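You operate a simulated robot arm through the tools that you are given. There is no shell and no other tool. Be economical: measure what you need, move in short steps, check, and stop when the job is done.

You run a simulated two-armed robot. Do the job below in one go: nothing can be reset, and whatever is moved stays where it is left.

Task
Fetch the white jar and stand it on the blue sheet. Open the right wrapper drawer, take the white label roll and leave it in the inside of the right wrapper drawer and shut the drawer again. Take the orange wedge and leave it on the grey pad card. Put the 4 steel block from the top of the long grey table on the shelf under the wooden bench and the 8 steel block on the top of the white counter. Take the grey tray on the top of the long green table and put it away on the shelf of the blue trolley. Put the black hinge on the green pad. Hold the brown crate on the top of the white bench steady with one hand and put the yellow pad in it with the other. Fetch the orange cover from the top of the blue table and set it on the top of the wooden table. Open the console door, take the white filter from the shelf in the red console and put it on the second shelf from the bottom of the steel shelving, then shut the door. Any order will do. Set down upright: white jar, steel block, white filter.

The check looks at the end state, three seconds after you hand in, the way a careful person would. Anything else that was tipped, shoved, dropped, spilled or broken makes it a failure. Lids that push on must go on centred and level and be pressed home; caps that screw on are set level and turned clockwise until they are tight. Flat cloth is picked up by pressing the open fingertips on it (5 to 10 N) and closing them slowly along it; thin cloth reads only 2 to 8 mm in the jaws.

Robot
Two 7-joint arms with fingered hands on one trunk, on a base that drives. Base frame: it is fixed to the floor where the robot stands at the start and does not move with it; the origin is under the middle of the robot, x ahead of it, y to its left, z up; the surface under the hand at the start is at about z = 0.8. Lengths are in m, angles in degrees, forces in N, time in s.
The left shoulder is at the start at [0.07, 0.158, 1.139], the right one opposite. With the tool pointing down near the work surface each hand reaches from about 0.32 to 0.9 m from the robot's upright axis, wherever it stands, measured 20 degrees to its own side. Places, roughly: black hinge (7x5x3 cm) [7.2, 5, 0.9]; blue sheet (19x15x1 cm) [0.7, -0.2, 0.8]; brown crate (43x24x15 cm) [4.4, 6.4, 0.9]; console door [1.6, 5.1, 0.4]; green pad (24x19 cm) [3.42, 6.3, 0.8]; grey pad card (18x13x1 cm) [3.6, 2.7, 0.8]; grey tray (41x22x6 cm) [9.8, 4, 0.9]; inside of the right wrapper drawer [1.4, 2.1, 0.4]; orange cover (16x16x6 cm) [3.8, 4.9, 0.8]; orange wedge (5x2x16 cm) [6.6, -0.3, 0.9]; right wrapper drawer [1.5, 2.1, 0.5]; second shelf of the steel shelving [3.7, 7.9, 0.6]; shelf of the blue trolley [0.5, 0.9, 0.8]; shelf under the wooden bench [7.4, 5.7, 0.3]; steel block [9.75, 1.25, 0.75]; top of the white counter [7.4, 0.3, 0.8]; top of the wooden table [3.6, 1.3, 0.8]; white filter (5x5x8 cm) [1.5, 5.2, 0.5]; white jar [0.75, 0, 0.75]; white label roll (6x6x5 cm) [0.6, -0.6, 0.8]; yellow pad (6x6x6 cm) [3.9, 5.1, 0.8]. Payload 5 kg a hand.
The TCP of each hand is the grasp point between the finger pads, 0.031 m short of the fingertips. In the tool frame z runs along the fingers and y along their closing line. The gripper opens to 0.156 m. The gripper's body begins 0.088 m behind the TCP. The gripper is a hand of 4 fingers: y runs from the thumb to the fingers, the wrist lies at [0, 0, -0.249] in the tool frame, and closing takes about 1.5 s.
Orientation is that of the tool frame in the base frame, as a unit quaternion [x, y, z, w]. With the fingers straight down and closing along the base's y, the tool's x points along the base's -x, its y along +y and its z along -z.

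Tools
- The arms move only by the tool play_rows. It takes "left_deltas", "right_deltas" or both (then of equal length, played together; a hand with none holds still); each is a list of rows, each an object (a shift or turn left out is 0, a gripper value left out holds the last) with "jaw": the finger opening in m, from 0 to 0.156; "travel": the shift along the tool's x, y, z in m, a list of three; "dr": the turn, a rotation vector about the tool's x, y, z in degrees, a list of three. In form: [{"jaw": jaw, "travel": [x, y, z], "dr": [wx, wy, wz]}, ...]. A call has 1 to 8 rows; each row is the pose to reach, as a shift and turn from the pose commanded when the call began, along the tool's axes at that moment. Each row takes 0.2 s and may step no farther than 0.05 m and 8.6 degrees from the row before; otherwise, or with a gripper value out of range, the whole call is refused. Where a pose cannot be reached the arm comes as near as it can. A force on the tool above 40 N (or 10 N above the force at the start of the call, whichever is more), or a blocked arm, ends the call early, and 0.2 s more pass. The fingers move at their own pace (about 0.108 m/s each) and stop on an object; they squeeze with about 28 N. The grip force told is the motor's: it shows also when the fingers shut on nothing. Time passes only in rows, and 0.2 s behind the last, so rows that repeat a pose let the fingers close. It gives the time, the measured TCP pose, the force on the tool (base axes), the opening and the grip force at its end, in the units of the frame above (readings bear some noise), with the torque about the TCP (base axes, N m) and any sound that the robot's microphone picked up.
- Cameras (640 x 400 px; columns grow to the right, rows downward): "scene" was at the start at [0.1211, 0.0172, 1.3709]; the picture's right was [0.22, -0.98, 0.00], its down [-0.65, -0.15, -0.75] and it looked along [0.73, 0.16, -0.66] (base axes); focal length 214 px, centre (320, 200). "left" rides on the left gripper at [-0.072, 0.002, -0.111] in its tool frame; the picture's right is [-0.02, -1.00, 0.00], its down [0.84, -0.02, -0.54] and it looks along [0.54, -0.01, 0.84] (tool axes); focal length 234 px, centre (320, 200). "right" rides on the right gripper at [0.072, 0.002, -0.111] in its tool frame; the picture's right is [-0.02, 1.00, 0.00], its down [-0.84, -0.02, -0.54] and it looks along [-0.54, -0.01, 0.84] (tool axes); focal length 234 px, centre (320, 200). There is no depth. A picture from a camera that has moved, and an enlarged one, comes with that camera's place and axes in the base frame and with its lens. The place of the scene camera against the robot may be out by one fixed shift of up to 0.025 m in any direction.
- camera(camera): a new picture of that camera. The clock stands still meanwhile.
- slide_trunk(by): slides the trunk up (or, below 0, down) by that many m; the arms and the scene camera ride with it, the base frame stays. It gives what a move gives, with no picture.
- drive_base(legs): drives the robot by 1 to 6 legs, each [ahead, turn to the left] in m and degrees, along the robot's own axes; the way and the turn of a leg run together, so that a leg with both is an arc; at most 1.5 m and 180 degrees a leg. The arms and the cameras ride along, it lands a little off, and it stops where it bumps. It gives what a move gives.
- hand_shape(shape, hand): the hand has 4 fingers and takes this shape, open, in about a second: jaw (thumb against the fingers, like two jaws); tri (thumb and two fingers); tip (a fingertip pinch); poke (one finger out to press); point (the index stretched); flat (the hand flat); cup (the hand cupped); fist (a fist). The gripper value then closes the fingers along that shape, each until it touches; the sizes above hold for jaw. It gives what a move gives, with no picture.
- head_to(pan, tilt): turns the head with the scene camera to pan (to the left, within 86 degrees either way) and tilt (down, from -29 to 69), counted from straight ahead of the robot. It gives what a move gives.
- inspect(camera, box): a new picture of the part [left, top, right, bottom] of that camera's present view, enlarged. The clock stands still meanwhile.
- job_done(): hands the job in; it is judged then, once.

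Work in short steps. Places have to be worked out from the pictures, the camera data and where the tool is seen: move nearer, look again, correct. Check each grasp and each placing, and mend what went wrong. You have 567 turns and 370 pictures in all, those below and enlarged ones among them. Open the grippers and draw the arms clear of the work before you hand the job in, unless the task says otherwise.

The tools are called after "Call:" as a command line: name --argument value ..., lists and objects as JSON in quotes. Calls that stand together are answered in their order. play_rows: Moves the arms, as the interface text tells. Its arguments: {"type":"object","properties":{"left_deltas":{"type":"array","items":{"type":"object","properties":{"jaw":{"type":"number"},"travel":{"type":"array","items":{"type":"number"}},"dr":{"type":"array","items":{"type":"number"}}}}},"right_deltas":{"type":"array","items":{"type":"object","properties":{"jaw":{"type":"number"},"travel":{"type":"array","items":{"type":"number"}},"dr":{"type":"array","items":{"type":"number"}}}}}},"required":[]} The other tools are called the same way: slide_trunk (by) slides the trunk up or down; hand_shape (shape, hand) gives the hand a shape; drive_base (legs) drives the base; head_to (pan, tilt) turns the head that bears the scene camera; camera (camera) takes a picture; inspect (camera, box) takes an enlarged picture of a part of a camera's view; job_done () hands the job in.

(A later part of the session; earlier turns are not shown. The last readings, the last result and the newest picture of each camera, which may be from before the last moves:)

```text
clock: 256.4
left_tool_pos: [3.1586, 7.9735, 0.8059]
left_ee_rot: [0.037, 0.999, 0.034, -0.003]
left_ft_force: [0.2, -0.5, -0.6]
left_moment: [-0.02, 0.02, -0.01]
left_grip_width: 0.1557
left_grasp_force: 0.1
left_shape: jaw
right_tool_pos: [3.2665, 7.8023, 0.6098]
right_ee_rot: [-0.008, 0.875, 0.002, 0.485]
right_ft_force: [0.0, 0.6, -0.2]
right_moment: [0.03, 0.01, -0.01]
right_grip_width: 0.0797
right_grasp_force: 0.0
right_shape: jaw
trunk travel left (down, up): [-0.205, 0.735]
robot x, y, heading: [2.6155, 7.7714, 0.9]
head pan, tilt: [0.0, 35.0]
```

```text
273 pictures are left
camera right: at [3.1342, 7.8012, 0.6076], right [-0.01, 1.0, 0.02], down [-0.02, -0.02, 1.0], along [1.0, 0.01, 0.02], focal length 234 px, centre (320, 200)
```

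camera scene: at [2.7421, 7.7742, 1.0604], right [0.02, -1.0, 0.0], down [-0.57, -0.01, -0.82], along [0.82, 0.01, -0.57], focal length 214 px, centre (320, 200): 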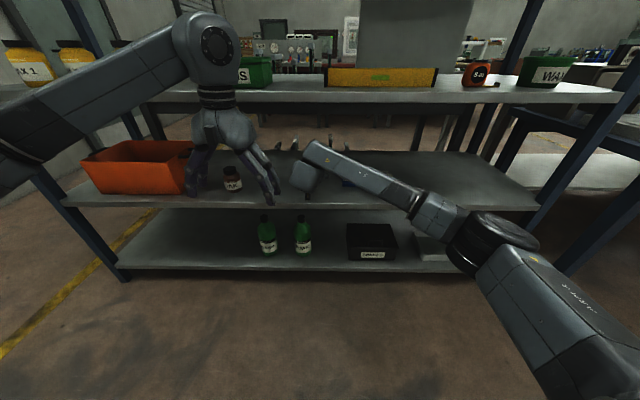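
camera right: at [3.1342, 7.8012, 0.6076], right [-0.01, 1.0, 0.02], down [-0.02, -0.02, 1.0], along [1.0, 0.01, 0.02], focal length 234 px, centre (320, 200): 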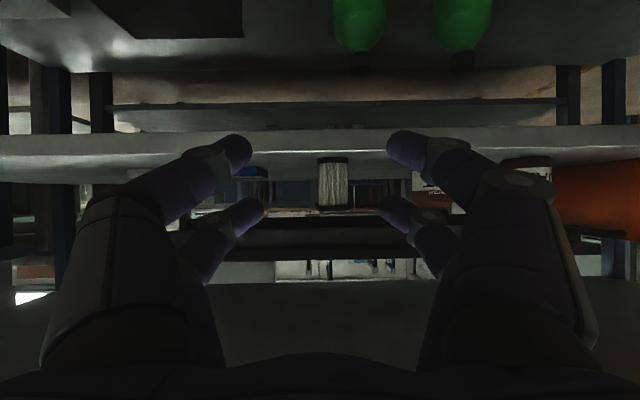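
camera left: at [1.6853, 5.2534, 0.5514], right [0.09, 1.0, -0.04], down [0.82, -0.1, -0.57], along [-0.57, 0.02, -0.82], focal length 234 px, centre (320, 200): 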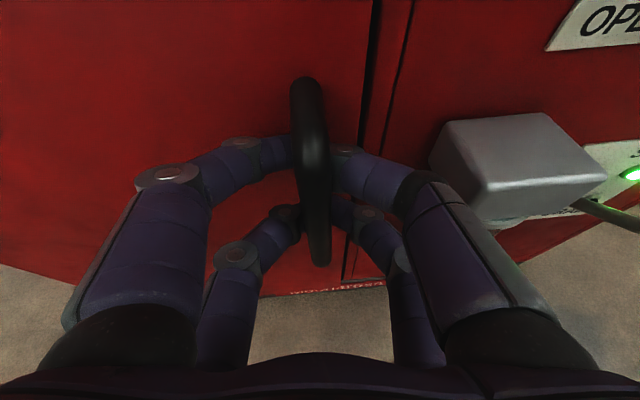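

Filter stands on the second shelf. Back off, raise the trunk and restore the right hand; then look toward the benches.

Call:
drive_base --legs '[[-0.3, 0]]'

Call:
slide_trunk --by 0.32

Call:
play_rows --right_deltas '[{"dr": [0, 8, 0], "jaw": 0.156}, {"dr": [0, 16, 0], "travel": [0, -0.04, 0]}, {"dr": [0, 24, 0], "travel": [0, -0.08, 0]}, {"dr": [0, 32, 0], "travel": [0, -0.12, 0]}, {"dr": [0, 40, 0], "travel": [0, -0.16, 0]}, {"dr": [0, 48, 0], "travel": [0, -0.2, 0]}, {"dr": [0, 57.5, 0], "travel": [0, -0.24, 0]}]'

Call:
drive_base --legs '[[0, -90], [0.9, 0]]'

Call:
head_to --pan 45 --tilt 25

Call:
camera --camera "scene"

```text
clock: 258.5
left_tool_pos: [2.8587, 7.9644, 0.8054]
left_ee_rot: [0.04, 0.999, 0.033, -0.003]
left_ft_force: [0.0, 0.3, -0.1]
left_moment: [-0.01, 0.0, 0.02]
left_grip_width: 0.156
left_grasp_force: 0.1
left_shape: jaw
right_tool_pos: [2.9665, 7.7956, 0.6099]
right_ee_rot: [-0.006, 0.875, 0.001, 0.483]
right_ft_force: [1.0, -0.4, 0.5]
right_moment: [0.02, -0.01, 0.02]
right_grip_width: 0.0799
right_grasp_force: 0.0
right_shape: jaw
trunk travel left (down, up): [-0.205, 0.735]
robot x, y, heading: [2.3151, 7.7687, 0.4]
head pan, tilt: [0.0, 35.0]
```

```text
clock: 261.6
left_tool_pos: [2.8596, 7.9658, 1.1248]
left_ee_rot: [0.039, 0.999, 0.032, -0.003]
left_ft_force: [-0.2, -0.2, 0.1]
left_moment: [-0.06, 0.03, 0.02]
left_grip_width: 0.1559
left_grasp_force: 0.1
left_shape: jaw
right_tool_pos: [2.9685, 7.7946, 0.9294]
right_ee_rot: [-0.008, 0.875, 0.003, 0.484]
right_ft_force: [-0.3, 0.2, 0.1]
right_moment: [0.01, -0.04, 0.03]
right_grip_width: 0.0793
right_grasp_force: 0.0
right_shape: jaw
trunk travel left (down, up): [-0.525, 0.415]
robot x, y, heading: [2.3163, 7.7686, 0.6]
head pan, tilt: [0.0, 35.0]
```

```text
refused: row 7 steps farther than a row can; nothing moved
```

```text
clock: 270.3
left_tool_pos: [2.4943, 6.3033, 1.1249]
left_ee_rot: [0.74, 0.672, 0.025, 0.021]
left_ft_force: [-0.5, -0.2, -0.5]
left_moment: [0.01, -0.03, -0.02]
left_grip_width: 0.1558
left_grasp_force: 0.2
left_shape: jaw
right_tool_pos: [2.3224, 6.1983, 0.931]
right_ee_rot: [0.619, 0.618, -0.344, 0.341]
right_ft_force: [-0.5, 0.3, -0.4]
right_moment: [0.01, 0.03, -0.03]
right_grip_width: 0.0797
right_grasp_force: 0.1
right_shape: jaw
trunk travel left (down, up): [-0.525, 0.415]
robot x, y, heading: [2.3075, 6.8532, -90.2]
head pan, tilt: [0.0, 35.0]
```

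```text
clock: 271.4
left_tool_pos: [2.4948, 6.303, 1.1249]
left_ee_rot: [0.739, 0.673, 0.025, 0.022]
left_ft_force: [-0.2, -0.6, 0.4]
left_moment: [0.06, 0.03, 0.0]
left_grip_width: 0.1559
left_grasp_force: 0.0
left_shape: jaw
right_tool_pos: [2.3228, 6.1976, 0.9296]
right_ee_rot: [0.619, 0.618, -0.344, 0.341]
right_ft_force: [0.1, -0.2, -0.3]
right_moment: [0.03, 0.0, 0.02]
right_grip_width: 0.0796
right_grasp_force: 0.1
right_shape: jaw
trunk travel left (down, up): [-0.525, 0.415]
robot x, y, heading: [2.3087, 6.8497, -90.2]
head pan, tilt: [45.0, 25.0]
```

```text
272 pictures are left
camera scene: at [2.3607, 6.7338, 1.3962], right [-0.71, -0.7, 0.0], down [-0.3, 0.3, -0.91], along [0.64, -0.64, -0.42], focal length 214 px, centre (320, 200)
```

scene: 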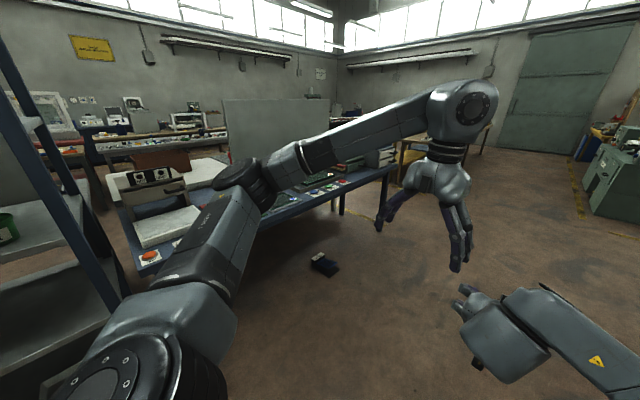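

Restore the right hand to pointing down, then drive to about (2.45, 5.6) and face the blue table.

Call:
play_rows --right_deltas '[{"dr": [0, 8, 0], "jaw": 0.156}, {"dr": [0, 16, 0], "travel": [0, -0.03, 0]}, {"dr": [0, 24, 0], "travel": [0, -0.06, 0]}, {"dr": [0, 32, 0], "travel": [0, -0.09, 0]}, {"dr": [0, 40, 0], "travel": [0, -0.12, 0]}, {"dr": [0, 48, 0], "travel": [0, -0.15, 0]}, {"dr": [0, 56, 0], "travel": [0, -0.18, 0]}, {"dr": [0, 58, 0], "travel": [0, -0.21, 0]}]'

Call:
play_rows --right_deltas '[{"travel": [0.04, 0, -0.02]}, {"travel": [0.08, 0, -0.04]}, {"travel": [0.12, 0, -0.06]}, {"travel": [0.16, 0, -0.08]}, {"travel": [0.18, 0, -0.1]}]'

Call:
drive_base --legs '[[0.6, 0], [0, 90]]'

Call:
head_to --pan 0 --tilt 25

Call:
camera --camera "scene"

```text
clock: 273.2
left_tool_pos: [2.4931, 6.3036, 1.1256]
left_ee_rot: [0.74, 0.672, 0.025, 0.022]
left_ft_force: [-0.1, 0.4, 0.9]
left_moment: [-0.01, 0.0, 0.01]
left_grip_width: 0.1559
left_grasp_force: 0.0
left_shape: jaw
right_tool_pos: [2.1111, 6.1998, 0.9277]
right_ee_rot: [0.707, 0.707, 0.0, -0.002]
right_ft_force: [0.0, 0.3, 0.1]
right_moment: [-0.01, 0.02, -0.01]
right_grip_width: 0.156
right_grasp_force: 0.0
right_shape: jaw
trunk travel left (down, up): [-0.525, 0.415]
robot x, y, heading: [2.3043, 6.8509, -90.4]
head pan, tilt: [45.0, 25.0]
```

```text
clock: 274.4
left_tool_pos: [2.4944, 6.3036, 1.1253]
left_ee_rot: [0.739, 0.673, 0.025, 0.021]
left_ft_force: [0.6, 0.2, -0.4]
left_moment: [0.01, -0.01, 0.01]
left_grip_width: 0.1559
left_grasp_force: 0.1
left_shape: jaw
right_tool_pos: [2.1146, 6.3768, 1.0262]
right_ee_rot: [0.707, 0.707, -0.001, -0.003]
right_ft_force: [0.0, 0.7, -0.9]
right_moment: [0.0, 0.02, -0.01]
right_grip_width: 0.1558
right_grasp_force: 0.0
right_shape: jaw
trunk travel left (down, up): [-0.525, 0.415]
robot x, y, heading: [2.308, 6.8534, -90.3]
head pan, tilt: [45.0, 25.0]
```

```text
clock: 281.7
left_tool_pos: [2.8524, 6.4336, 1.1252]
left_ee_rot: [0.045, 0.998, 0.033, -0.003]
left_ft_force: [-0.1, 0.4, 0.8]
left_moment: [0.01, -0.01, 0.04]
left_grip_width: 0.1557
left_grasp_force: 0.0
left_shape: jaw
right_tool_pos: [2.7801, 6.0519, 1.027]
right_ee_rot: [0.0, 1.0, -0.002, -0.001]
right_ft_force: [0.3, -0.8, -0.1]
right_moment: [-0.03, -0.02, 0.0]
right_grip_width: 0.1563
right_grasp_force: 0.0
right_shape: jaw
trunk travel left (down, up): [-0.525, 0.415]
robot x, y, heading: [2.3024, 6.2451, -0.0]
head pan, tilt: [45.0, 25.0]
```

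```text
clock: 282.8
left_tool_pos: [2.8529, 6.4332, 1.1254]
left_ee_rot: [0.045, 0.998, 0.032, -0.002]
left_ft_force: [0.5, -0.1, 0.5]
left_moment: [0.0, 0.01, -0.01]
left_grip_width: 0.1559
left_grasp_force: 0.0
left_shape: jaw
right_tool_pos: [2.7813, 6.0529, 1.0263]
right_ee_rot: [0.0, 1.0, -0.002, -0.001]
right_ft_force: [-0.9, -0.1, -0.1]
right_moment: [-0.01, 0.01, 0.01]
right_grip_width: 0.1559
right_grasp_force: 0.0
right_shape: jaw
trunk travel left (down, up): [-0.525, 0.415]
robot x, y, heading: [2.3039, 6.2441, 0.0]
head pan, tilt: [0.0, 25.0]
```

```text
271 pictures are left
camera scene: at [2.4361, 6.2419, 1.3962], right [0.0, -1.0, 0.0], down [-0.42, 0.0, -0.91], along [0.91, 0.0, -0.42], focal length 214 px, centre (320, 200)
```

scene: 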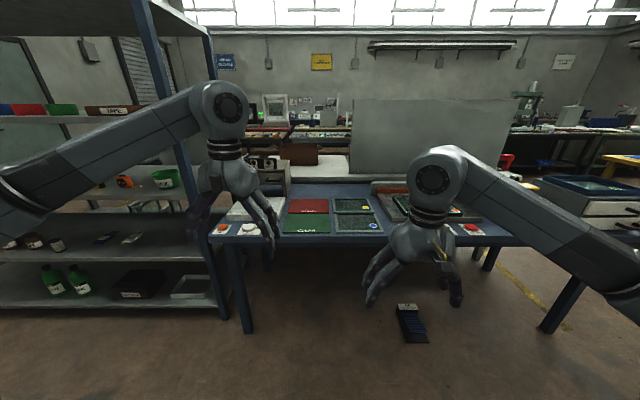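

Enlarge the table area ahead.

Call:
inspect --camera "scene" --box '[200, 90, 480, 260]'

```text
2.29 times, centred on (340, 175) of scene
camera zoom: at [2.4361, 6.2419, 1.3962], right [0.0, -1.0, 0.0], down [-0.42, 0.0, -0.91], along [0.91, 0.0, -0.42], focal length 490 px, centre (274, 257)
```

zoom: 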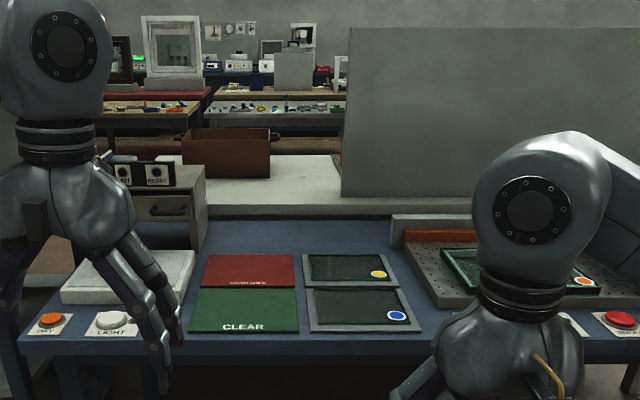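

The green pad ("CLEAR") is on this table, the crate on the white bench beyond. Look right for the cover and yellow pad.

Call:
head_to --pan -40 --tilt 25

Call:
camera --camera "scene"

```text
clock: 283.9
left_tool_pos: [2.8538, 6.433, 1.1248]
left_ee_rot: [0.044, 0.998, 0.032, -0.002]
left_ft_force: [0.6, -1.1, 0.7]
left_moment: [0.01, -0.02, 0.03]
left_grip_width: 0.1558
left_grasp_force: 0.1
left_shape: jaw
right_tool_pos: [2.7808, 6.0542, 1.0271]
right_ee_rot: [-0.001, 1.0, -0.002, -0.001]
right_ft_force: [0.9, -0.1, 0.2]
right_moment: [-0.01, -0.03, -0.03]
right_grip_width: 0.1557
right_grasp_force: 0.1
right_shape: jaw
trunk travel left (down, up): [-0.525, 0.415]
robot x, y, heading: [2.3048, 6.2462, -0.0]
head pan, tilt: [-40.0, 25.0]
```

```text
269 pictures are left
camera scene: at [2.4145, 6.1826, 1.3962], right [-0.64, -0.77, 0.0], down [-0.32, 0.27, -0.91], along [0.69, -0.58, -0.42], focal length 214 px, centre (320, 200)
```

scene: 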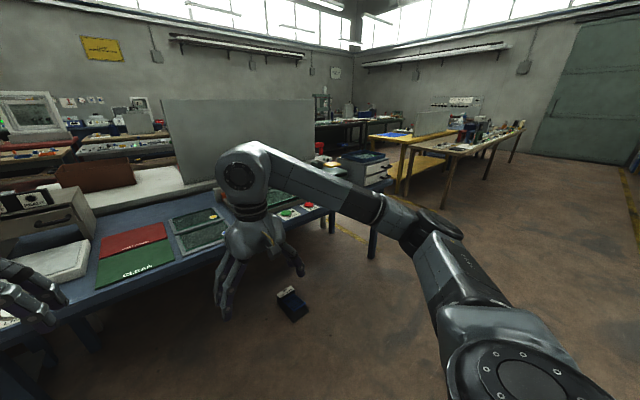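

Cover should be at the far (-y) end of this blue table. Drive down the aisle to y≈4.2 and look at that end.

Call:
drive_base --legs '[[0, -88], [1.5, 0], [0.45, 0], [0, 88]]'

Call:
head_to --pan 25 --tilt 25

Call:
camera --camera "scene"

```text
clock: 301.3
left_tool_pos: [2.8081, 4.4432, 1.1253]
left_ee_rot: [0.077, 0.997, 0.033, -0.001]
left_ft_force: [0.4, 0.0, -0.3]
left_moment: [-0.04, 0.05, -0.01]
left_grip_width: 0.1559
left_grasp_force: 0.0
left_shape: jaw
right_tool_pos: [2.7111, 4.0692, 1.0263]
right_ee_rot: [0.031, 1.0, -0.001, -0.001]
right_ft_force: [0.0, 0.2, -0.4]
right_moment: [0.01, -0.02, 0.0]
right_grip_width: 0.1556
right_grasp_force: 0.1
right_shape: jaw
trunk travel left (down, up): [-0.525, 0.415]
robot x, y, heading: [2.2452, 4.2883, -3.8]
head pan, tilt: [-40.0, 25.0]
```

```text
clock: 302.6
left_tool_pos: [2.807, 4.4428, 1.1257]
left_ee_rot: [0.077, 0.997, 0.033, -0.002]
left_ft_force: [0.8, -0.5, 0.6]
left_moment: [0.0, 0.0, 0.0]
left_grip_width: 0.1559
left_grasp_force: 0.0
left_shape: jaw
right_tool_pos: [2.7109, 4.0683, 1.0271]
right_ee_rot: [0.03, 1.0, -0.001, -0.001]
right_ft_force: [0.5, -0.5, -0.1]
right_moment: [0.0, -0.01, 0.0]
right_grip_width: 0.1558
right_grasp_force: 0.0
right_shape: jaw
trunk travel left (down, up): [-0.525, 0.415]
robot x, y, heading: [2.2485, 4.2891, -4.0]
head pan, tilt: [25.0, 25.0]
```

```text
268 pictures are left
camera scene: at [2.3739, 4.317, 1.3962], right [0.36, -0.93, 0.0], down [-0.39, -0.15, -0.91], along [0.84, 0.33, -0.42], focal length 214 px, centre (320, 200)
```

scene: 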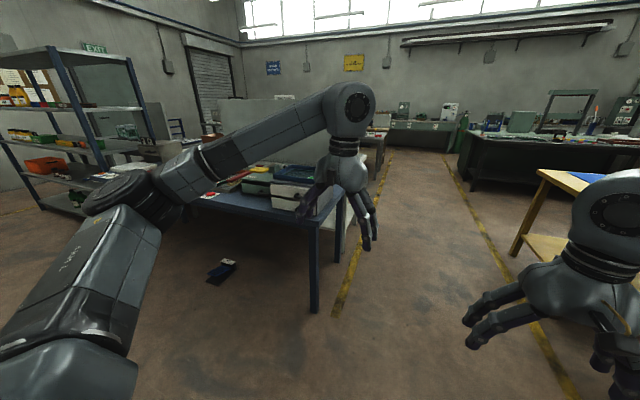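

Aisle between blue table and the next tables is clear. Drive 1.5 m along it and turn left to face the blue table's end.

Call:
drive_base --legs '[[1.5, 0], [0, 94]]'

Call:
head_to --pan 0 --tilt 40

Call:
camera --camera "scene"

```text
clock: 314.0
left_tool_pos: [3.5541, 4.7449, 1.1249]
left_ee_rot: [-0.675, 0.737, 0.021, -0.025]
left_ft_force: [-0.4, 0.3, 0.0]
left_moment: [0.01, 0.0, 0.01]
left_grip_width: 0.1559
left_grasp_force: 0.1
left_shape: jaw
right_tool_pos: [3.9345, 4.673, 1.0273]
right_ee_rot: [0.707, -0.707, 0.002, -0.001]
right_ft_force: [0.9, -0.6, 0.8]
right_moment: [-0.03, 0.0, -0.01]
right_grip_width: 0.1558
right_grasp_force: 0.0
right_shape: jaw
trunk travel left (down, up): [-0.525, 0.415]
robot x, y, heading: [3.7466, 4.1994, 89.8]
head pan, tilt: [25.0, 25.0]
```

```text
clock: 314.9
left_tool_pos: [3.5539, 4.7464, 1.1256]
left_ee_rot: [-0.674, 0.738, 0.021, -0.025]
left_ft_force: [0.8, 0.7, 0.1]
left_moment: [0.02, 0.0, -0.02]
left_grip_width: 0.1559
left_grasp_force: 0.0
left_shape: jaw
right_tool_pos: [3.935, 4.6731, 1.0267]
right_ee_rot: [0.708, -0.707, 0.002, -0.001]
right_ft_force: [0.1, 0.9, 0.2]
right_moment: [0.0, 0.01, 0.01]
right_grip_width: 0.1559
right_grasp_force: 0.0
right_shape: jaw
trunk travel left (down, up): [-0.525, 0.415]
robot x, y, heading: [3.7485, 4.2007, 89.8]
head pan, tilt: [0.0, 40.0]
```

```text
267 pictures are left
camera scene: at [3.7331, 4.331, 1.373], right [1.0, 0.0, 0.0], down [0.0, -0.64, -0.77], along [0.0, 0.77, -0.64], focal length 214 px, centre (320, 200)
```

scene: 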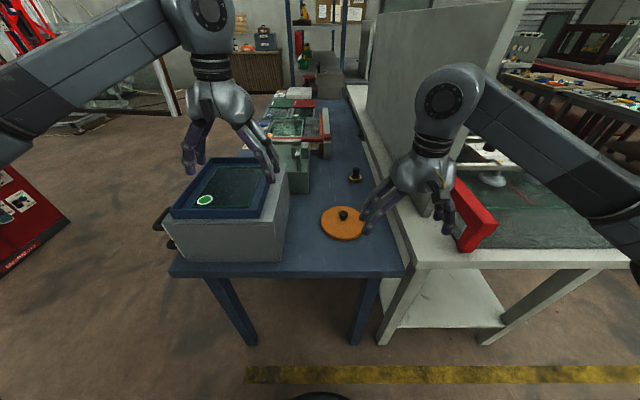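

Orange round cover with knob on the blue table; something small behind it. Enlarge.

Call:
inspect --camera "scene" --box '[270, 130, 430, 260]'

```text
3.08 times, centred on (350, 195) of scene
camera zoom: at [3.7331, 4.331, 1.373], right [1.0, 0.0, 0.0], down [0.0, -0.64, -0.77], along [0.0, 0.77, -0.64], focal length 660 px, centre (228, 215)
```

zoom: 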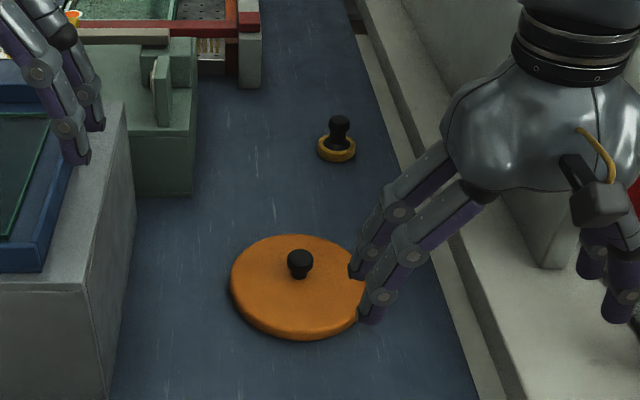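

Cover knob ≈[3.815, 4.877, 0.85]; yellow pad (knobbed disc) ≈[3.897, 5.178]. Knobs are small, so I check how the "tri" shape looks on the left hand.

Call:
hand_shape --hand "left" --shape "tri"

Call:
camera --camera "left"

Call:
hand_shape --hand "left" --shape "tip"

Call:
camera --camera "left"

```text
clock: 315.8
left_tool_pos: [3.5543, 4.7463, 1.125]
left_ee_rot: [-0.675, 0.737, 0.021, -0.025]
left_ft_force: [0.0, 0.9, 0.4]
left_moment: [0.04, -0.06, -0.01]
left_grip_width: 0.1558
left_grasp_force: 0.1
left_shape: tri
right_tool_pos: [3.9348, 4.673, 1.026]
right_ee_rot: [0.708, -0.706, 0.001, -0.001]
right_ft_force: [0.2, 0.3, 0.4]
right_moment: [-0.01, -0.01, 0.0]
right_grip_width: 0.156
right_grasp_force: 0.1
right_shape: jaw
trunk travel left (down, up): [-0.525, 0.415]
robot x, y, heading: [3.7421, 4.1961, 90.1]
head pan, tilt: [0.0, 40.0]
```

```text
265 pictures are left
camera left: at [3.5677, 4.8178, 1.2363], right [1.0, -0.07, -0.07], down [-0.02, -0.84, 0.55], along [-0.09, -0.55, -0.83], focal length 234 px, centre (320, 200)
```

left: 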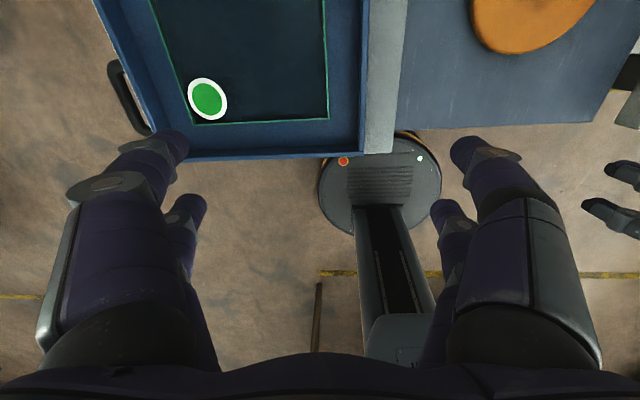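

```text
clock: 316.7
left_tool_pos: [3.5551, 4.7444, 1.126]
left_ee_rot: [-0.675, 0.737, 0.02, -0.025]
left_ft_force: [-0.2, 0.5, -0.3]
left_moment: [0.01, 0.01, -0.02]
left_grip_width: 0.156
left_grasp_force: 0.1
left_shape: tip
right_tool_pos: [3.9347, 4.6731, 1.0261]
right_ee_rot: [0.708, -0.706, 0.002, -0.001]
right_ft_force: [-0.4, 0.6, 0.0]
right_moment: [0.02, 0.01, 0.01]
right_grip_width: 0.1557
right_grasp_force: 0.1
right_shape: jaw
trunk travel left (down, up): [-0.525, 0.415]
robot x, y, heading: [3.7457, 4.1951, 89.8]
head pan, tilt: [0.0, 40.0]
```

```text
264 pictures are left
camera left: at [3.5677, 4.8178, 1.2363], right [1.0, -0.07, -0.07], down [-0.02, -0.84, 0.55], along [-0.09, -0.55, -0.83], focal length 234 px, centre (320, 200)
```

left: 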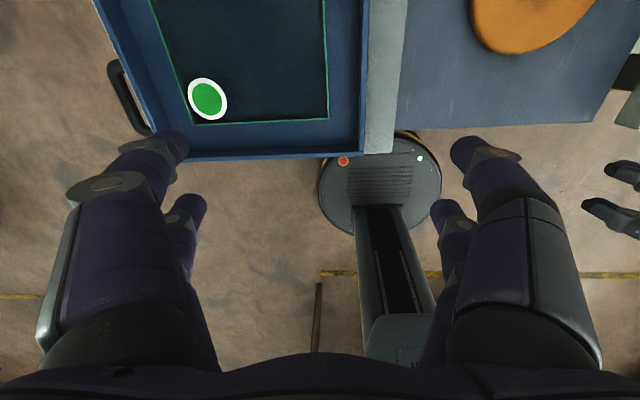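

The open poses look alike; see how "tip" closes.

Call:
play_rows --left_deltas '[{"jaw": 0.02}, {"jaw": 0.02}, {"jaw": 0.02}, {"jaw": 0.02}, {"jaw": 0.02}, {"jaw": 0.02}]'

Call:
camera --camera "left"

```text
clock: 318.1
left_tool_pos: [3.5554, 4.7448, 1.1263]
left_ee_rot: [-0.674, 0.738, 0.021, -0.025]
left_ft_force: [-0.7, -0.5, -0.3]
left_moment: [-0.03, 0.03, 0.0]
left_grip_width: 0.0204
left_grasp_force: 0.1
left_shape: tip
right_tool_pos: [3.935, 4.6733, 1.026]
right_ee_rot: [-0.707, 0.707, -0.002, 0.0]
right_ft_force: [-0.2, -0.6, 0.4]
right_moment: [0.03, -0.02, -0.01]
right_grip_width: 0.1558
right_grasp_force: 0.0
right_shape: jaw
trunk travel left (down, up): [-0.525, 0.415]
robot x, y, heading: [3.7424, 4.1992, 89.9]
head pan, tilt: [0.0, 40.0]
```

```text
263 pictures are left
camera left: at [3.5677, 4.8178, 1.2363], right [1.0, -0.07, -0.07], down [-0.02, -0.84, 0.55], along [-0.09, -0.55, -0.83], focal length 234 px, centre (320, 200)
```

left: 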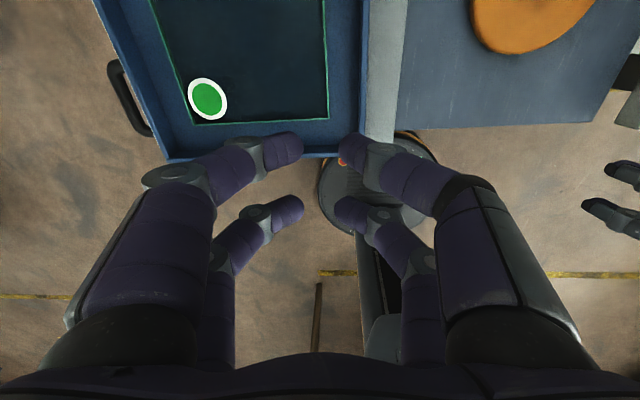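

Shapes all move alike, so I'll pinch knobs with one finger pair (pairs sit at ±22 mm along tool x). Move the right hand out of the way; bring the left above the cover and square it.

Call:
hand_shape --hand "left" --shape "jaw"

Call:
play_rows --right_deltas '[{"travel": [0.02, -0.02, -0.03]}, {"travel": [0.04, -0.05, -0.06]}, {"travel": [0.06, -0.08, -0.09]}, {"travel": [0.08, -0.12, -0.11]}, {"travel": [0.1, -0.15, -0.12]}]'

Call:
play_rows --left_deltas '[{"jaw": 0.08, "travel": [-0.02, -0.04, 0]}, {"travel": [-0.04, -0.085, 0], "dr": [1, 0, -1.5]}, {"travel": [-0.06, -0.13, 0], "dr": [2, 0, -3]}, {"travel": [-0.075, -0.175, 0.01], "dr": [3.7, 0, -5.1]}, {"travel": [-0.09, -0.215, 0.03], "dr": [3.7, 0, -5.1]}, {"travel": [-0.105, -0.25, 0.06], "dr": [3.7, 0, -5.1]}, {"travel": [-0.11, -0.26, 0.1], "dr": [3.7, 0, -5.1]}]'

Call:
camera --camera "left"

Call:
camera --camera "scene"

```text
clock: 319.0
left_tool_pos: [3.5555, 4.7461, 1.1246]
left_ee_rot: [-0.673, 0.739, 0.02, -0.024]
left_ft_force: [0.9, 0.4, 0.2]
left_moment: [0.01, 0.01, -0.02]
left_grip_width: 0.1559
left_grasp_force: 0.1
left_shape: jaw
right_tool_pos: [3.9348, 4.6742, 1.0274]
right_ee_rot: [0.708, -0.707, 0.002, -0.001]
right_ft_force: [-0.1, 0.8, -0.3]
right_moment: [-0.02, 0.01, -0.01]
right_grip_width: 0.1559
right_grasp_force: 0.0
right_shape: jaw
trunk travel left (down, up): [-0.525, 0.415]
robot x, y, heading: [3.7411, 4.1953, 89.8]
head pan, tilt: [0.0, 40.0]
```

```text
clock: 320.4
left_tool_pos: [3.5561, 4.7455, 1.1248]
left_ee_rot: [-0.674, 0.738, 0.022, -0.026]
left_ft_force: [1.1, -0.3, -0.6]
left_moment: [0.0, 0.05, -0.01]
left_grip_width: 0.1559
left_grasp_force: 0.0
left_shape: jaw
right_tool_pos: [4.0654, 4.569, 1.0312]
right_ee_rot: [0.705, -0.688, 0.118, 0.126]
right_ft_force: [0.6, 0.2, 0.9]
right_moment: [-0.01, 0.03, -0.01]
right_grip_width: 0.156
right_grasp_force: 0.0
right_shape: jaw
right hand out of reach, approached as far as the arm can: row 5
trunk travel left (down, up): [-0.525, 0.415]
robot x, y, heading: [3.7448, 4.1998, 90.1]
head pan, tilt: [0.0, 40.0]
stopped in row 5 (right hand): the arm was blocked; the commanded pose is now the measured one
```

```text
clock: 322.0
left_tool_pos: [3.8172, 4.8328, 1.009]
left_ee_rot: [-0.707, 0.707, -0.001, -0.001]
left_ft_force: [-0.3, -0.1, -0.7]
left_moment: [-0.04, -0.04, 0.01]
left_grip_width: 0.0805
left_grasp_force: 0.0
left_shape: jaw
right_tool_pos: [4.0638, 4.5693, 1.0304]
right_ee_rot: [0.705, -0.687, 0.12, 0.127]
right_ft_force: [-0.5, 0.1, 0.0]
right_moment: [-0.04, -0.06, 0.0]
right_grip_width: 0.1558
right_grasp_force: 0.0
right_shape: jaw
trunk travel left (down, up): [-0.525, 0.415]
robot x, y, heading: [3.7418, 4.1983, 89.9]
head pan, tilt: [0.0, 40.0]
```

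```text
262 pictures are left
camera left: at [3.8161, 4.9054, 1.1208], right [1.0, 0.02, 0.0], down [0.02, -0.84, 0.55], along [0.01, -0.55, -0.84], focal length 234 px, centre (320, 200)
```

left: 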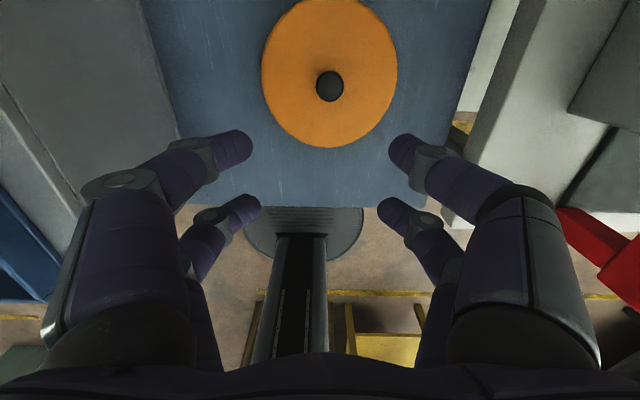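

```text
261 pictures are left
camera scene: at [3.7328, 4.3319, 1.3729], right [1.0, 0.0, 0.0], down [0.0, -0.64, -0.77], along [0.0, 0.77, -0.64], focal length 214 px, centre (320, 200)
```

scene: 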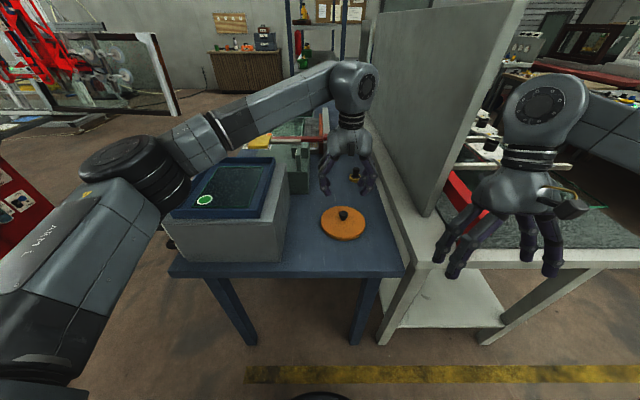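

Knob at about [3.826, 4.872, 0.86]. Descend so the far finger pair straddles it; stop a little above first.

Call:
play_rows --left_deltas '[{"travel": [-0.01, -0.005, 0.04]}, {"travel": [-0.017, -0.009, 0.08]}, {"travel": [-0.017, -0.009, 0.11]}, {"travel": [-0.017, -0.009, 0.125]}, {"travel": [-0.017, -0.009, 0.125]}]'

Call:
camera --camera "left"

```text
clock: 323.2
left_tool_pos: [3.8238, 4.8488, 0.881]
left_ee_rot: [0.707, -0.707, 0.001, 0.002]
left_ft_force: [0.2, 0.7, 0.2]
left_moment: [0.0, -0.04, -0.01]
left_grip_width: 0.0807
left_grasp_force: 0.1
left_shape: jaw
right_tool_pos: [4.064, 4.5669, 1.0309]
right_ee_rot: [0.705, -0.687, 0.119, 0.127]
right_ft_force: [0.8, 0.0, 0.4]
right_moment: [0.02, 0.0, 0.02]
right_grip_width: 0.1559
right_grasp_force: 0.0
right_shape: jaw
trunk travel left (down, up): [-0.525, 0.415]
robot x, y, heading: [3.7454, 4.2004, 89.9]
head pan, tilt: [0.0, 40.0]
```

```text
260 pictures are left
camera left: at [3.8235, 4.9215, 0.9925], right [1.0, 0.02, 0.0], down [0.02, -0.84, 0.55], along [0.01, -0.55, -0.84], focal length 234 px, centre (320, 200)
```

left: 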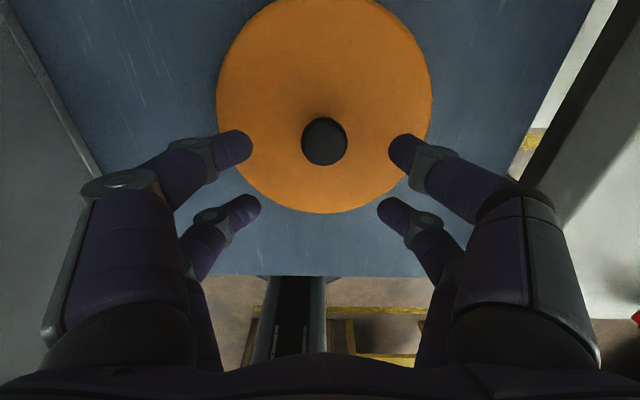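

Knob top is at tool [-0.022, -0.001, 0.039], aligned with the far pair. Descend 2 cm and close.

Call:
play_rows --left_deltas '[{"travel": [0, -0.001, 0.01]}, {"travel": [0, -0.001, 0.02]}, {"travel": [0, -0.001, 0.022]}, {"travel": [0, -0.001, 0.022], "jaw": 0.04}, {"travel": [0, -0.001, 0.022], "jaw": 0.0}, {"travel": [0, -0.001, 0.022], "jaw": 0.0}, {"travel": [0, -0.001, 0.022], "jaw": 0.0}, {"travel": [0, -0.001, 0.022], "jaw": 0.0}]'

Call:
camera --camera "left"

```text
clock: 325.0
left_tool_pos: [3.8273, 4.8478, 0.8601]
left_ee_rot: [0.707, -0.707, 0.002, 0.002]
left_ft_force: [0.5, -0.1, -0.5]
left_moment: [-0.04, -0.02, -0.01]
left_grip_width: 0.01
left_grasp_force: 28.0
left_shape: jaw
right_tool_pos: [4.0653, 4.5682, 1.0317]
right_ee_rot: [0.706, -0.687, 0.119, 0.127]
right_ft_force: [0.4, -0.5, 0.6]
right_moment: [0.05, -0.01, 0.01]
right_grip_width: 0.1558
right_grasp_force: 0.0
right_shape: jaw
trunk travel left (down, up): [-0.525, 0.415]
robot x, y, heading: [3.7407, 4.1995, 89.8]
head pan, tilt: [0.0, 40.0]
```

```text
259 pictures are left
camera left: at [3.8258, 4.9205, 0.9713], right [1.0, 0.02, 0.0], down [0.02, -0.84, 0.55], along [0.01, -0.55, -0.84], focal length 234 px, centre (320, 200)
```

left: 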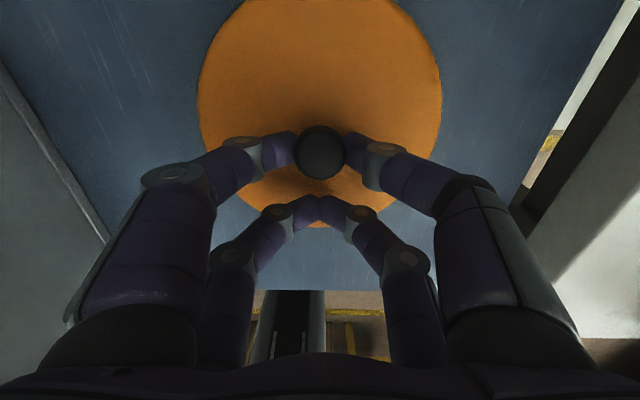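

Knob is pinched. Lift 5 cm to test.

Call:
play_rows --left_deltas '[{"travel": [0, 0, -0.01]}, {"travel": [0, 0, -0.03]}, {"travel": [0, 0, -0.06]}, {"travel": [0, 0, -0.09]}]'

Call:
camera --camera "scene"

Call:
camera --camera "left"

```text
clock: 326.0
left_tool_pos: [3.829, 4.8476, 0.9528]
left_ee_rot: [-0.707, 0.707, -0.001, -0.002]
left_ft_force: [0.8, -0.7, -0.1]
left_moment: [0.01, 0.01, 0.01]
left_grip_width: 0.0097
left_grasp_force: 28.4
left_shape: jaw
right_tool_pos: [4.0644, 4.5672, 1.0315]
right_ee_rot: [0.706, -0.687, 0.119, 0.126]
right_ft_force: [-0.1, -0.8, 0.4]
right_moment: [0.0, 0.0, 0.02]
right_grip_width: 0.1557
right_grasp_force: 0.2
right_shape: jaw
trunk travel left (down, up): [-0.525, 0.415]
robot x, y, heading: [3.7433, 4.1953, 89.7]
head pan, tilt: [0.0, 40.0]
```

```text
258 pictures are left
camera scene: at [3.7337, 4.3305, 1.3729], right [1.0, 0.0, 0.0], down [0.0, -0.64, -0.77], along [0.0, 0.77, -0.64], focal length 214 px, centre (320, 200)
```

scene: 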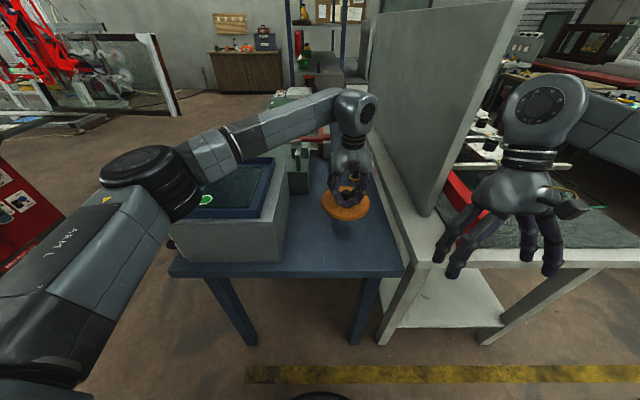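

```text
257 pictures are left
camera left: at [3.829, 4.9205, 1.064], right [1.0, 0.02, 0.0], down [0.02, -0.84, 0.55], along [0.01, -0.55, -0.84], focal length 234 px, centre (320, 200)
```

left: 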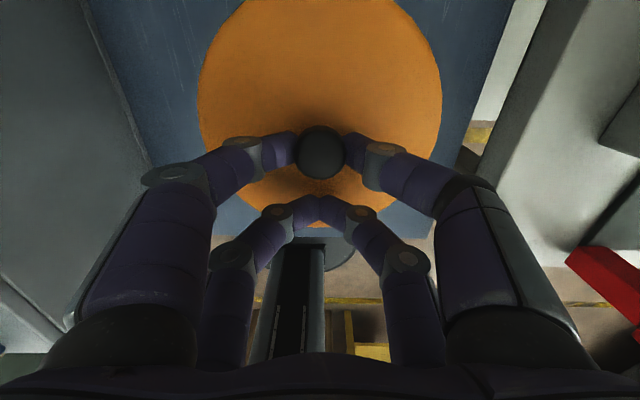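

Cover secure. Move the left hand up and to the left, then drive 0.1 m closer for the yellow pad.

Call:
play_rows --left_deltas '[{"travel": [0, 0, -0.045]}, {"travel": [0.0, 0.02, -0.085]}, {"travel": [0.01, 0.05, -0.12]}, {"travel": [0.03, 0.09, -0.14]}, {"travel": [0.05, 0.13, -0.15]}, {"travel": [0.07, 0.17, -0.16]}, {"travel": [0.09, 0.21, -0.16]}, {"travel": [0.11, 0.25, -0.16]}]'

Call:
drive_base --legs '[[0.09, 0]]'

Call:
camera --camera "scene"

```text
clock: 327.8
left_tool_pos: [3.573, 4.7369, 1.111]
left_ee_rot: [-0.706, 0.708, -0.002, -0.002]
left_ft_force: [0.1, -0.1, -1.4]
left_moment: [0.01, 0.0, -0.02]
left_grip_width: 0.0095
left_grasp_force: 27.6
left_shape: jaw
right_tool_pos: [4.0631, 4.5664, 1.0324]
right_ee_rot: [0.705, -0.688, 0.119, 0.126]
right_ft_force: [-0.6, 0.3, -0.4]
right_moment: [0.05, -0.04, 0.0]
right_grip_width: 0.1557
right_grasp_force: 0.1
right_shape: jaw
trunk travel left (down, up): [-0.525, 0.415]
robot x, y, heading: [3.744, 4.1972, 89.9]
head pan, tilt: [0.0, 40.0]
```

```text
clock: 328.9
left_tool_pos: [3.5766, 4.8305, 1.1123]
left_ee_rot: [-0.706, 0.709, -0.002, -0.003]
left_ft_force: [0.0, 0.7, -1.3]
left_moment: [-0.1, 0.03, 0.0]
left_grip_width: 0.0098
left_grasp_force: 28.8
left_shape: jaw
right_tool_pos: [4.066, 4.6577, 1.0303]
right_ee_rot: [0.705, -0.688, 0.12, 0.127]
right_ft_force: [0.1, 0.0, 0.3]
right_moment: [-0.01, -0.02, 0.01]
right_grip_width: 0.1559
right_grasp_force: 0.0
right_shape: jaw
trunk travel left (down, up): [-0.525, 0.415]
robot x, y, heading: [3.7459, 4.2837, 89.8]
head pan, tilt: [0.0, 40.0]
```

```text
256 pictures are left
camera scene: at [3.7338, 4.4219, 1.3728], right [1.0, 0.0, 0.0], down [0.0, -0.64, -0.77], along [0.0, 0.77, -0.64], focal length 214 px, centre (320, 200)
```

scene: 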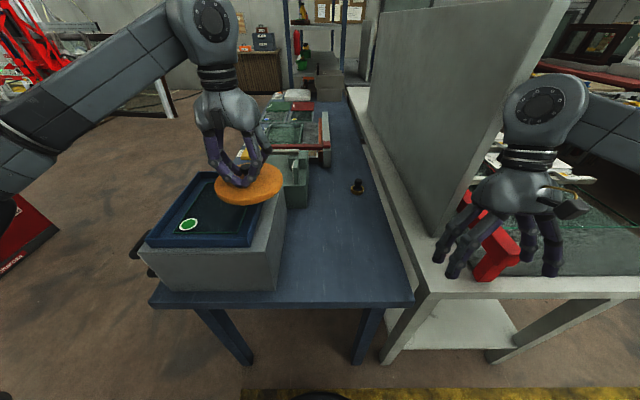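

Pad ≈[3.893, 5.155]. Swing the right hand over, pitching ~30° forward to reach it.

Call:
play_rows --right_deltas '[{"travel": [-0.02, 0.035, -0.01], "dr": [0, -6, 0]}, {"travel": [-0.045, 0.07, -0.02], "dr": [0, -13, 0]}, {"travel": [-0.075, 0.105, -0.03], "dr": [0, -20, 0]}, {"travel": [-0.11, 0.135, -0.04], "dr": [0, -27, 0]}, {"travel": [-0.15, 0.155, -0.05], "dr": [0, -34, 0]}, {"travel": [-0.195, 0.16, -0.06], "dr": [0, -41, 0]}, {"travel": [-0.24, 0.161, -0.065], "dr": [0, -47, 0]}, {"travel": [-0.285, 0.161, -0.07], "dr": [0, -50, 0]}]'

Call:
camera --camera "right"

```text
clock: 330.7
left_tool_pos: [3.5765, 4.8305, 1.1098]
left_ee_rot: [-0.706, 0.708, -0.002, -0.003]
left_ft_force: [-0.3, 0.8, -1.9]
left_moment: [-0.08, 0.03, 0.0]
left_grip_width: 0.0095
left_grasp_force: 27.8
left_shape: jaw
right_tool_pos: [3.8991, 4.948, 1.004]
right_ee_rot: [0.689, -0.677, -0.19, -0.177]
right_ft_force: [0.5, -0.6, -0.2]
right_moment: [-0.01, -0.04, -0.02]
right_grip_width: 0.1561
right_grasp_force: 0.0
right_shape: jaw
trunk travel left (down, up): [-0.525, 0.415]
robot x, y, heading: [3.7495, 4.2877, 89.9]
head pan, tilt: [0.0, 40.0]
```

```text
255 pictures are left
camera right: at [3.8993, 4.8303, 1.0634], right [-1.0, 0.0, 0.03], down [0.02, 0.45, 0.89], along [-0.01, 0.89, -0.45], focal length 234 px, centre (320, 200)
```

right: 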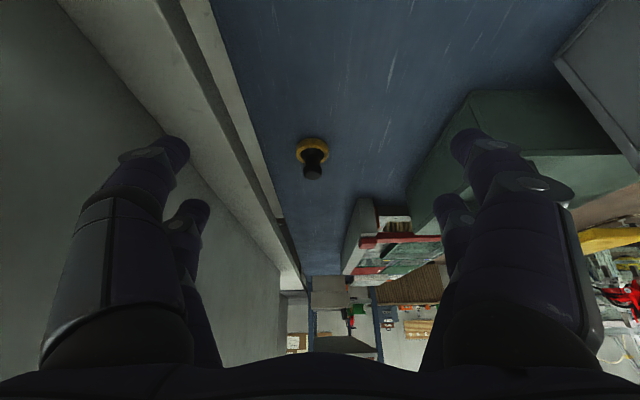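

Pad knob at about [3.907, 5.151], top z≈0.85. Approach to a pre-grasp.

Call:
play_rows --right_deltas '[{"travel": [-0.03, -0.005, 0.03], "jaw": 0.08}, {"travel": [-0.06, -0.01, 0.06]}, {"travel": [-0.09, -0.014, 0.09]}, {"travel": [-0.119, -0.014, 0.12]}, {"travel": [-0.119, -0.014, 0.155]}]'

Call:
camera --camera "right"

```text
clock: 332.1
left_tool_pos: [3.5646, 4.8238, 1.1133]
left_ee_rot: [0.707, -0.707, 0.002, -0.002]
left_ft_force: [-0.5, 0.4, -0.4]
left_moment: [-0.12, -0.03, 0.05]
left_grip_width: 0.0096
left_grasp_force: 28.2
left_shape: jaw
right_tool_pos: [3.885, 5.1235, 0.9395]
right_ee_rot: [0.695, -0.669, -0.193, -0.181]
right_ft_force: [-1.2, 0.9, 0.3]
right_moment: [-0.06, -0.06, 0.01]
right_grip_width: 0.0798
right_grasp_force: 0.0
right_shape: jaw
trunk travel left (down, up): [-0.525, 0.415]
robot x, y, heading: [3.7406, 4.2903, 90.3]
head pan, tilt: [0.0, 40.0]
stopped in row 5 (right hand): the arm was blocked; the commanded pose is now the measured one
```

```text
254 pictures are left
camera right: at [3.8882, 5.0049, 0.9977], right [-1.0, -0.02, 0.02], down [0.01, 0.44, 0.9], along [-0.03, 0.9, -0.44], focal length 234 px, centre (320, 200)
```

right: 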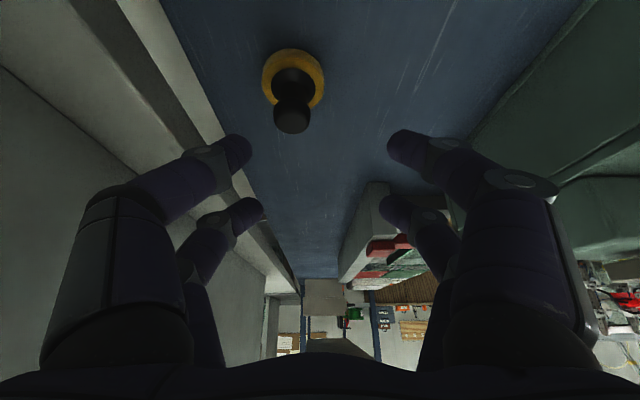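

The arm was blocked by something; check the scene.

Call:
camera --camera "scene"

```text
253 pictures are left
camera scene: at [3.6697, 4.4155, 1.3769], right [1.0, 0.0, 0.05], down [0.04, -0.64, -0.77], along [0.03, 0.77, -0.64], focal length 214 px, centre (320, 200)
```

scene: 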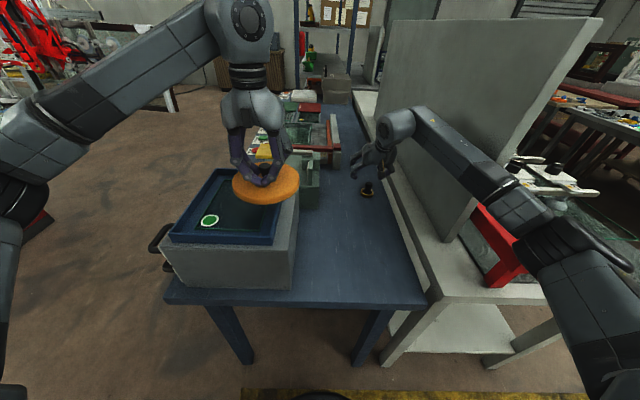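

The right forearm is leaning on the partition's edge and the robot leaned. Retreat the right hand at once along the way it came.

Call:
play_rows --right_deltas '[{"travel": [0, 0, -0.03]}, {"travel": [0.02, 0.01, -0.06]}, {"travel": [0.05, 0.02, -0.09]}, {"travel": [0.08, 0.03, -0.12]}, {"travel": [0.11, 0.03, -0.14]}]'

Call:
camera --camera "scene"

```text
clock: 332.7
left_tool_pos: [3.6012, 4.8215, 1.1166]
left_ee_rot: [0.714, -0.7, -0.016, 0.01]
left_ft_force: [-1.2, 2.0, -1.3]
left_moment: [-0.25, -0.18, 0.03]
left_grip_width: 0.0096
left_grasp_force: 28.2
left_shape: jaw
right_tool_pos: [3.8998, 5.0742, 0.9662]
right_ee_rot: [0.699, -0.663, -0.208, -0.166]
right_ft_force: [-0.2, 0.8, 0.2]
right_moment: [-0.05, 0.0, 0.0]
right_grip_width: 0.0802
right_grasp_force: 0.1
right_shape: jaw
trunk travel left (down, up): [-0.525, 0.415]
robot x, y, heading: [3.7401, 4.2932, 91.3]
head pan, tilt: [0.0, 40.0]
stopped in row 3 (left hand): the arm was blocked; the commanded pose is now the measured one
```

```text
252 pictures are left
camera scene: at [3.6234, 4.4145, 1.3772], right [1.0, 0.03, 0.08], down [0.08, -0.64, -0.77], along [0.03, 0.77, -0.64], focal length 214 px, centre (320, 200)
```

scene: 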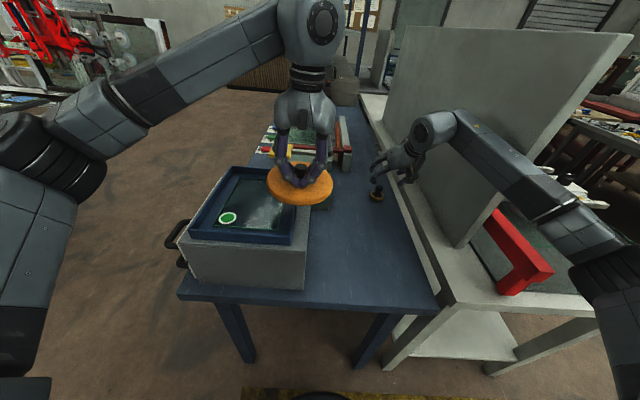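

The robot is leaning left, likely because the right elbow rests on the white bench. Raise the trunk to free it.

Call:
slide_trunk --by 0.12

Call:
camera --camera "scene"

```text
clock: 333.1
left_tool_pos: [3.5969, 4.8287, 1.132]
left_ee_rot: [0.751, -0.659, -0.038, 0.015]
left_ft_force: [-2.6, 2.0, 1.9]
left_moment: [-0.3, -0.3, 0.03]
left_grip_width: 0.0095
left_grasp_force: 27.6
left_shape: jaw
right_tool_pos: [3.8856, 5.0786, 0.9605]
right_ee_rot: [0.718, -0.638, -0.234, -0.148]
right_ft_force: [2.6, 2.6, 2.5]
right_moment: [-0.29, 0.22, 0.18]
right_grip_width: 0.0798
right_grasp_force: 0.1
right_shape: jaw
trunk travel left (down, up): [-0.527, 0.413]
robot x, y, heading: [3.7393, 4.3173, 96.8]
head pan, tilt: [0.0, 40.0]
stopped: the arm was blocked; the commanded pose is now the measured one
```

```text
251 pictures are left
camera scene: at [3.5797, 4.4004, 1.3801], right [0.99, 0.12, 0.1], down [0.15, -0.61, -0.78], along [-0.03, 0.78, -0.62], focal length 214 px, centre (320, 200)
```

scene: 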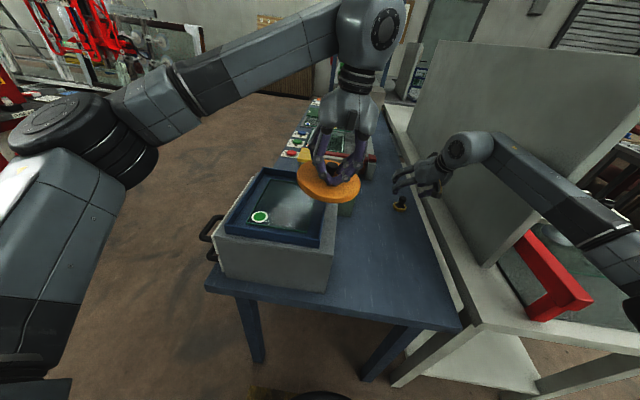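

Tilt is increasing. Look at the right arm's elbow to find the contact.

Call:
head_to --pan -60 --tilt 40

Call:
camera --camera "scene"

```text
clock: 334.4
left_tool_pos: [3.5644, 4.9001, 1.1288]
left_ee_rot: [0.726, -0.683, -0.072, 0.012]
left_ft_force: [0.6, 0.3, 0.0]
left_moment: [-0.04, 0.01, 0.02]
left_grip_width: 0.0094
left_grasp_force: 28.4
left_shape: jaw
right_tool_pos: [3.906, 5.1517, 0.9736]
right_ee_rot: [0.691, -0.669, -0.21, -0.175]
right_ft_force: [-0.6, -0.4, 1.9]
right_moment: [-0.03, -0.01, -0.01]
right_grip_width: 0.0799
right_grasp_force: 0.1
right_shape: jaw
trunk travel left (down, up): [-0.527, 0.413]
robot x, y, heading: [3.7148, 4.4002, 109.2]
head pan, tilt: [-60.0, 40.0]
```

```text
250 pictures are left
camera scene: at [3.5675, 4.4308, 1.3905], right [0.75, -0.66, 0.06], down [-0.31, -0.44, -0.84], along [0.58, 0.61, -0.54], focal length 214 px, centre (320, 200)
```

scene: 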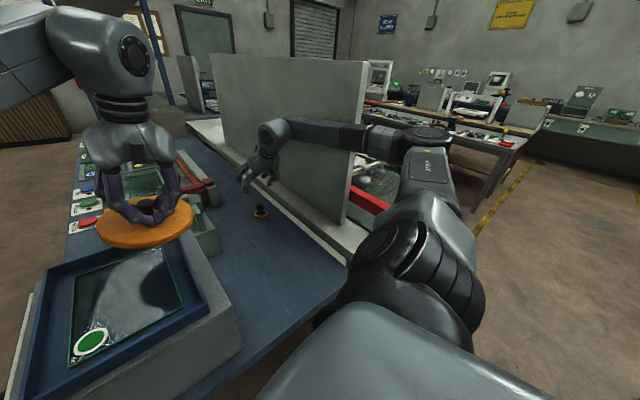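

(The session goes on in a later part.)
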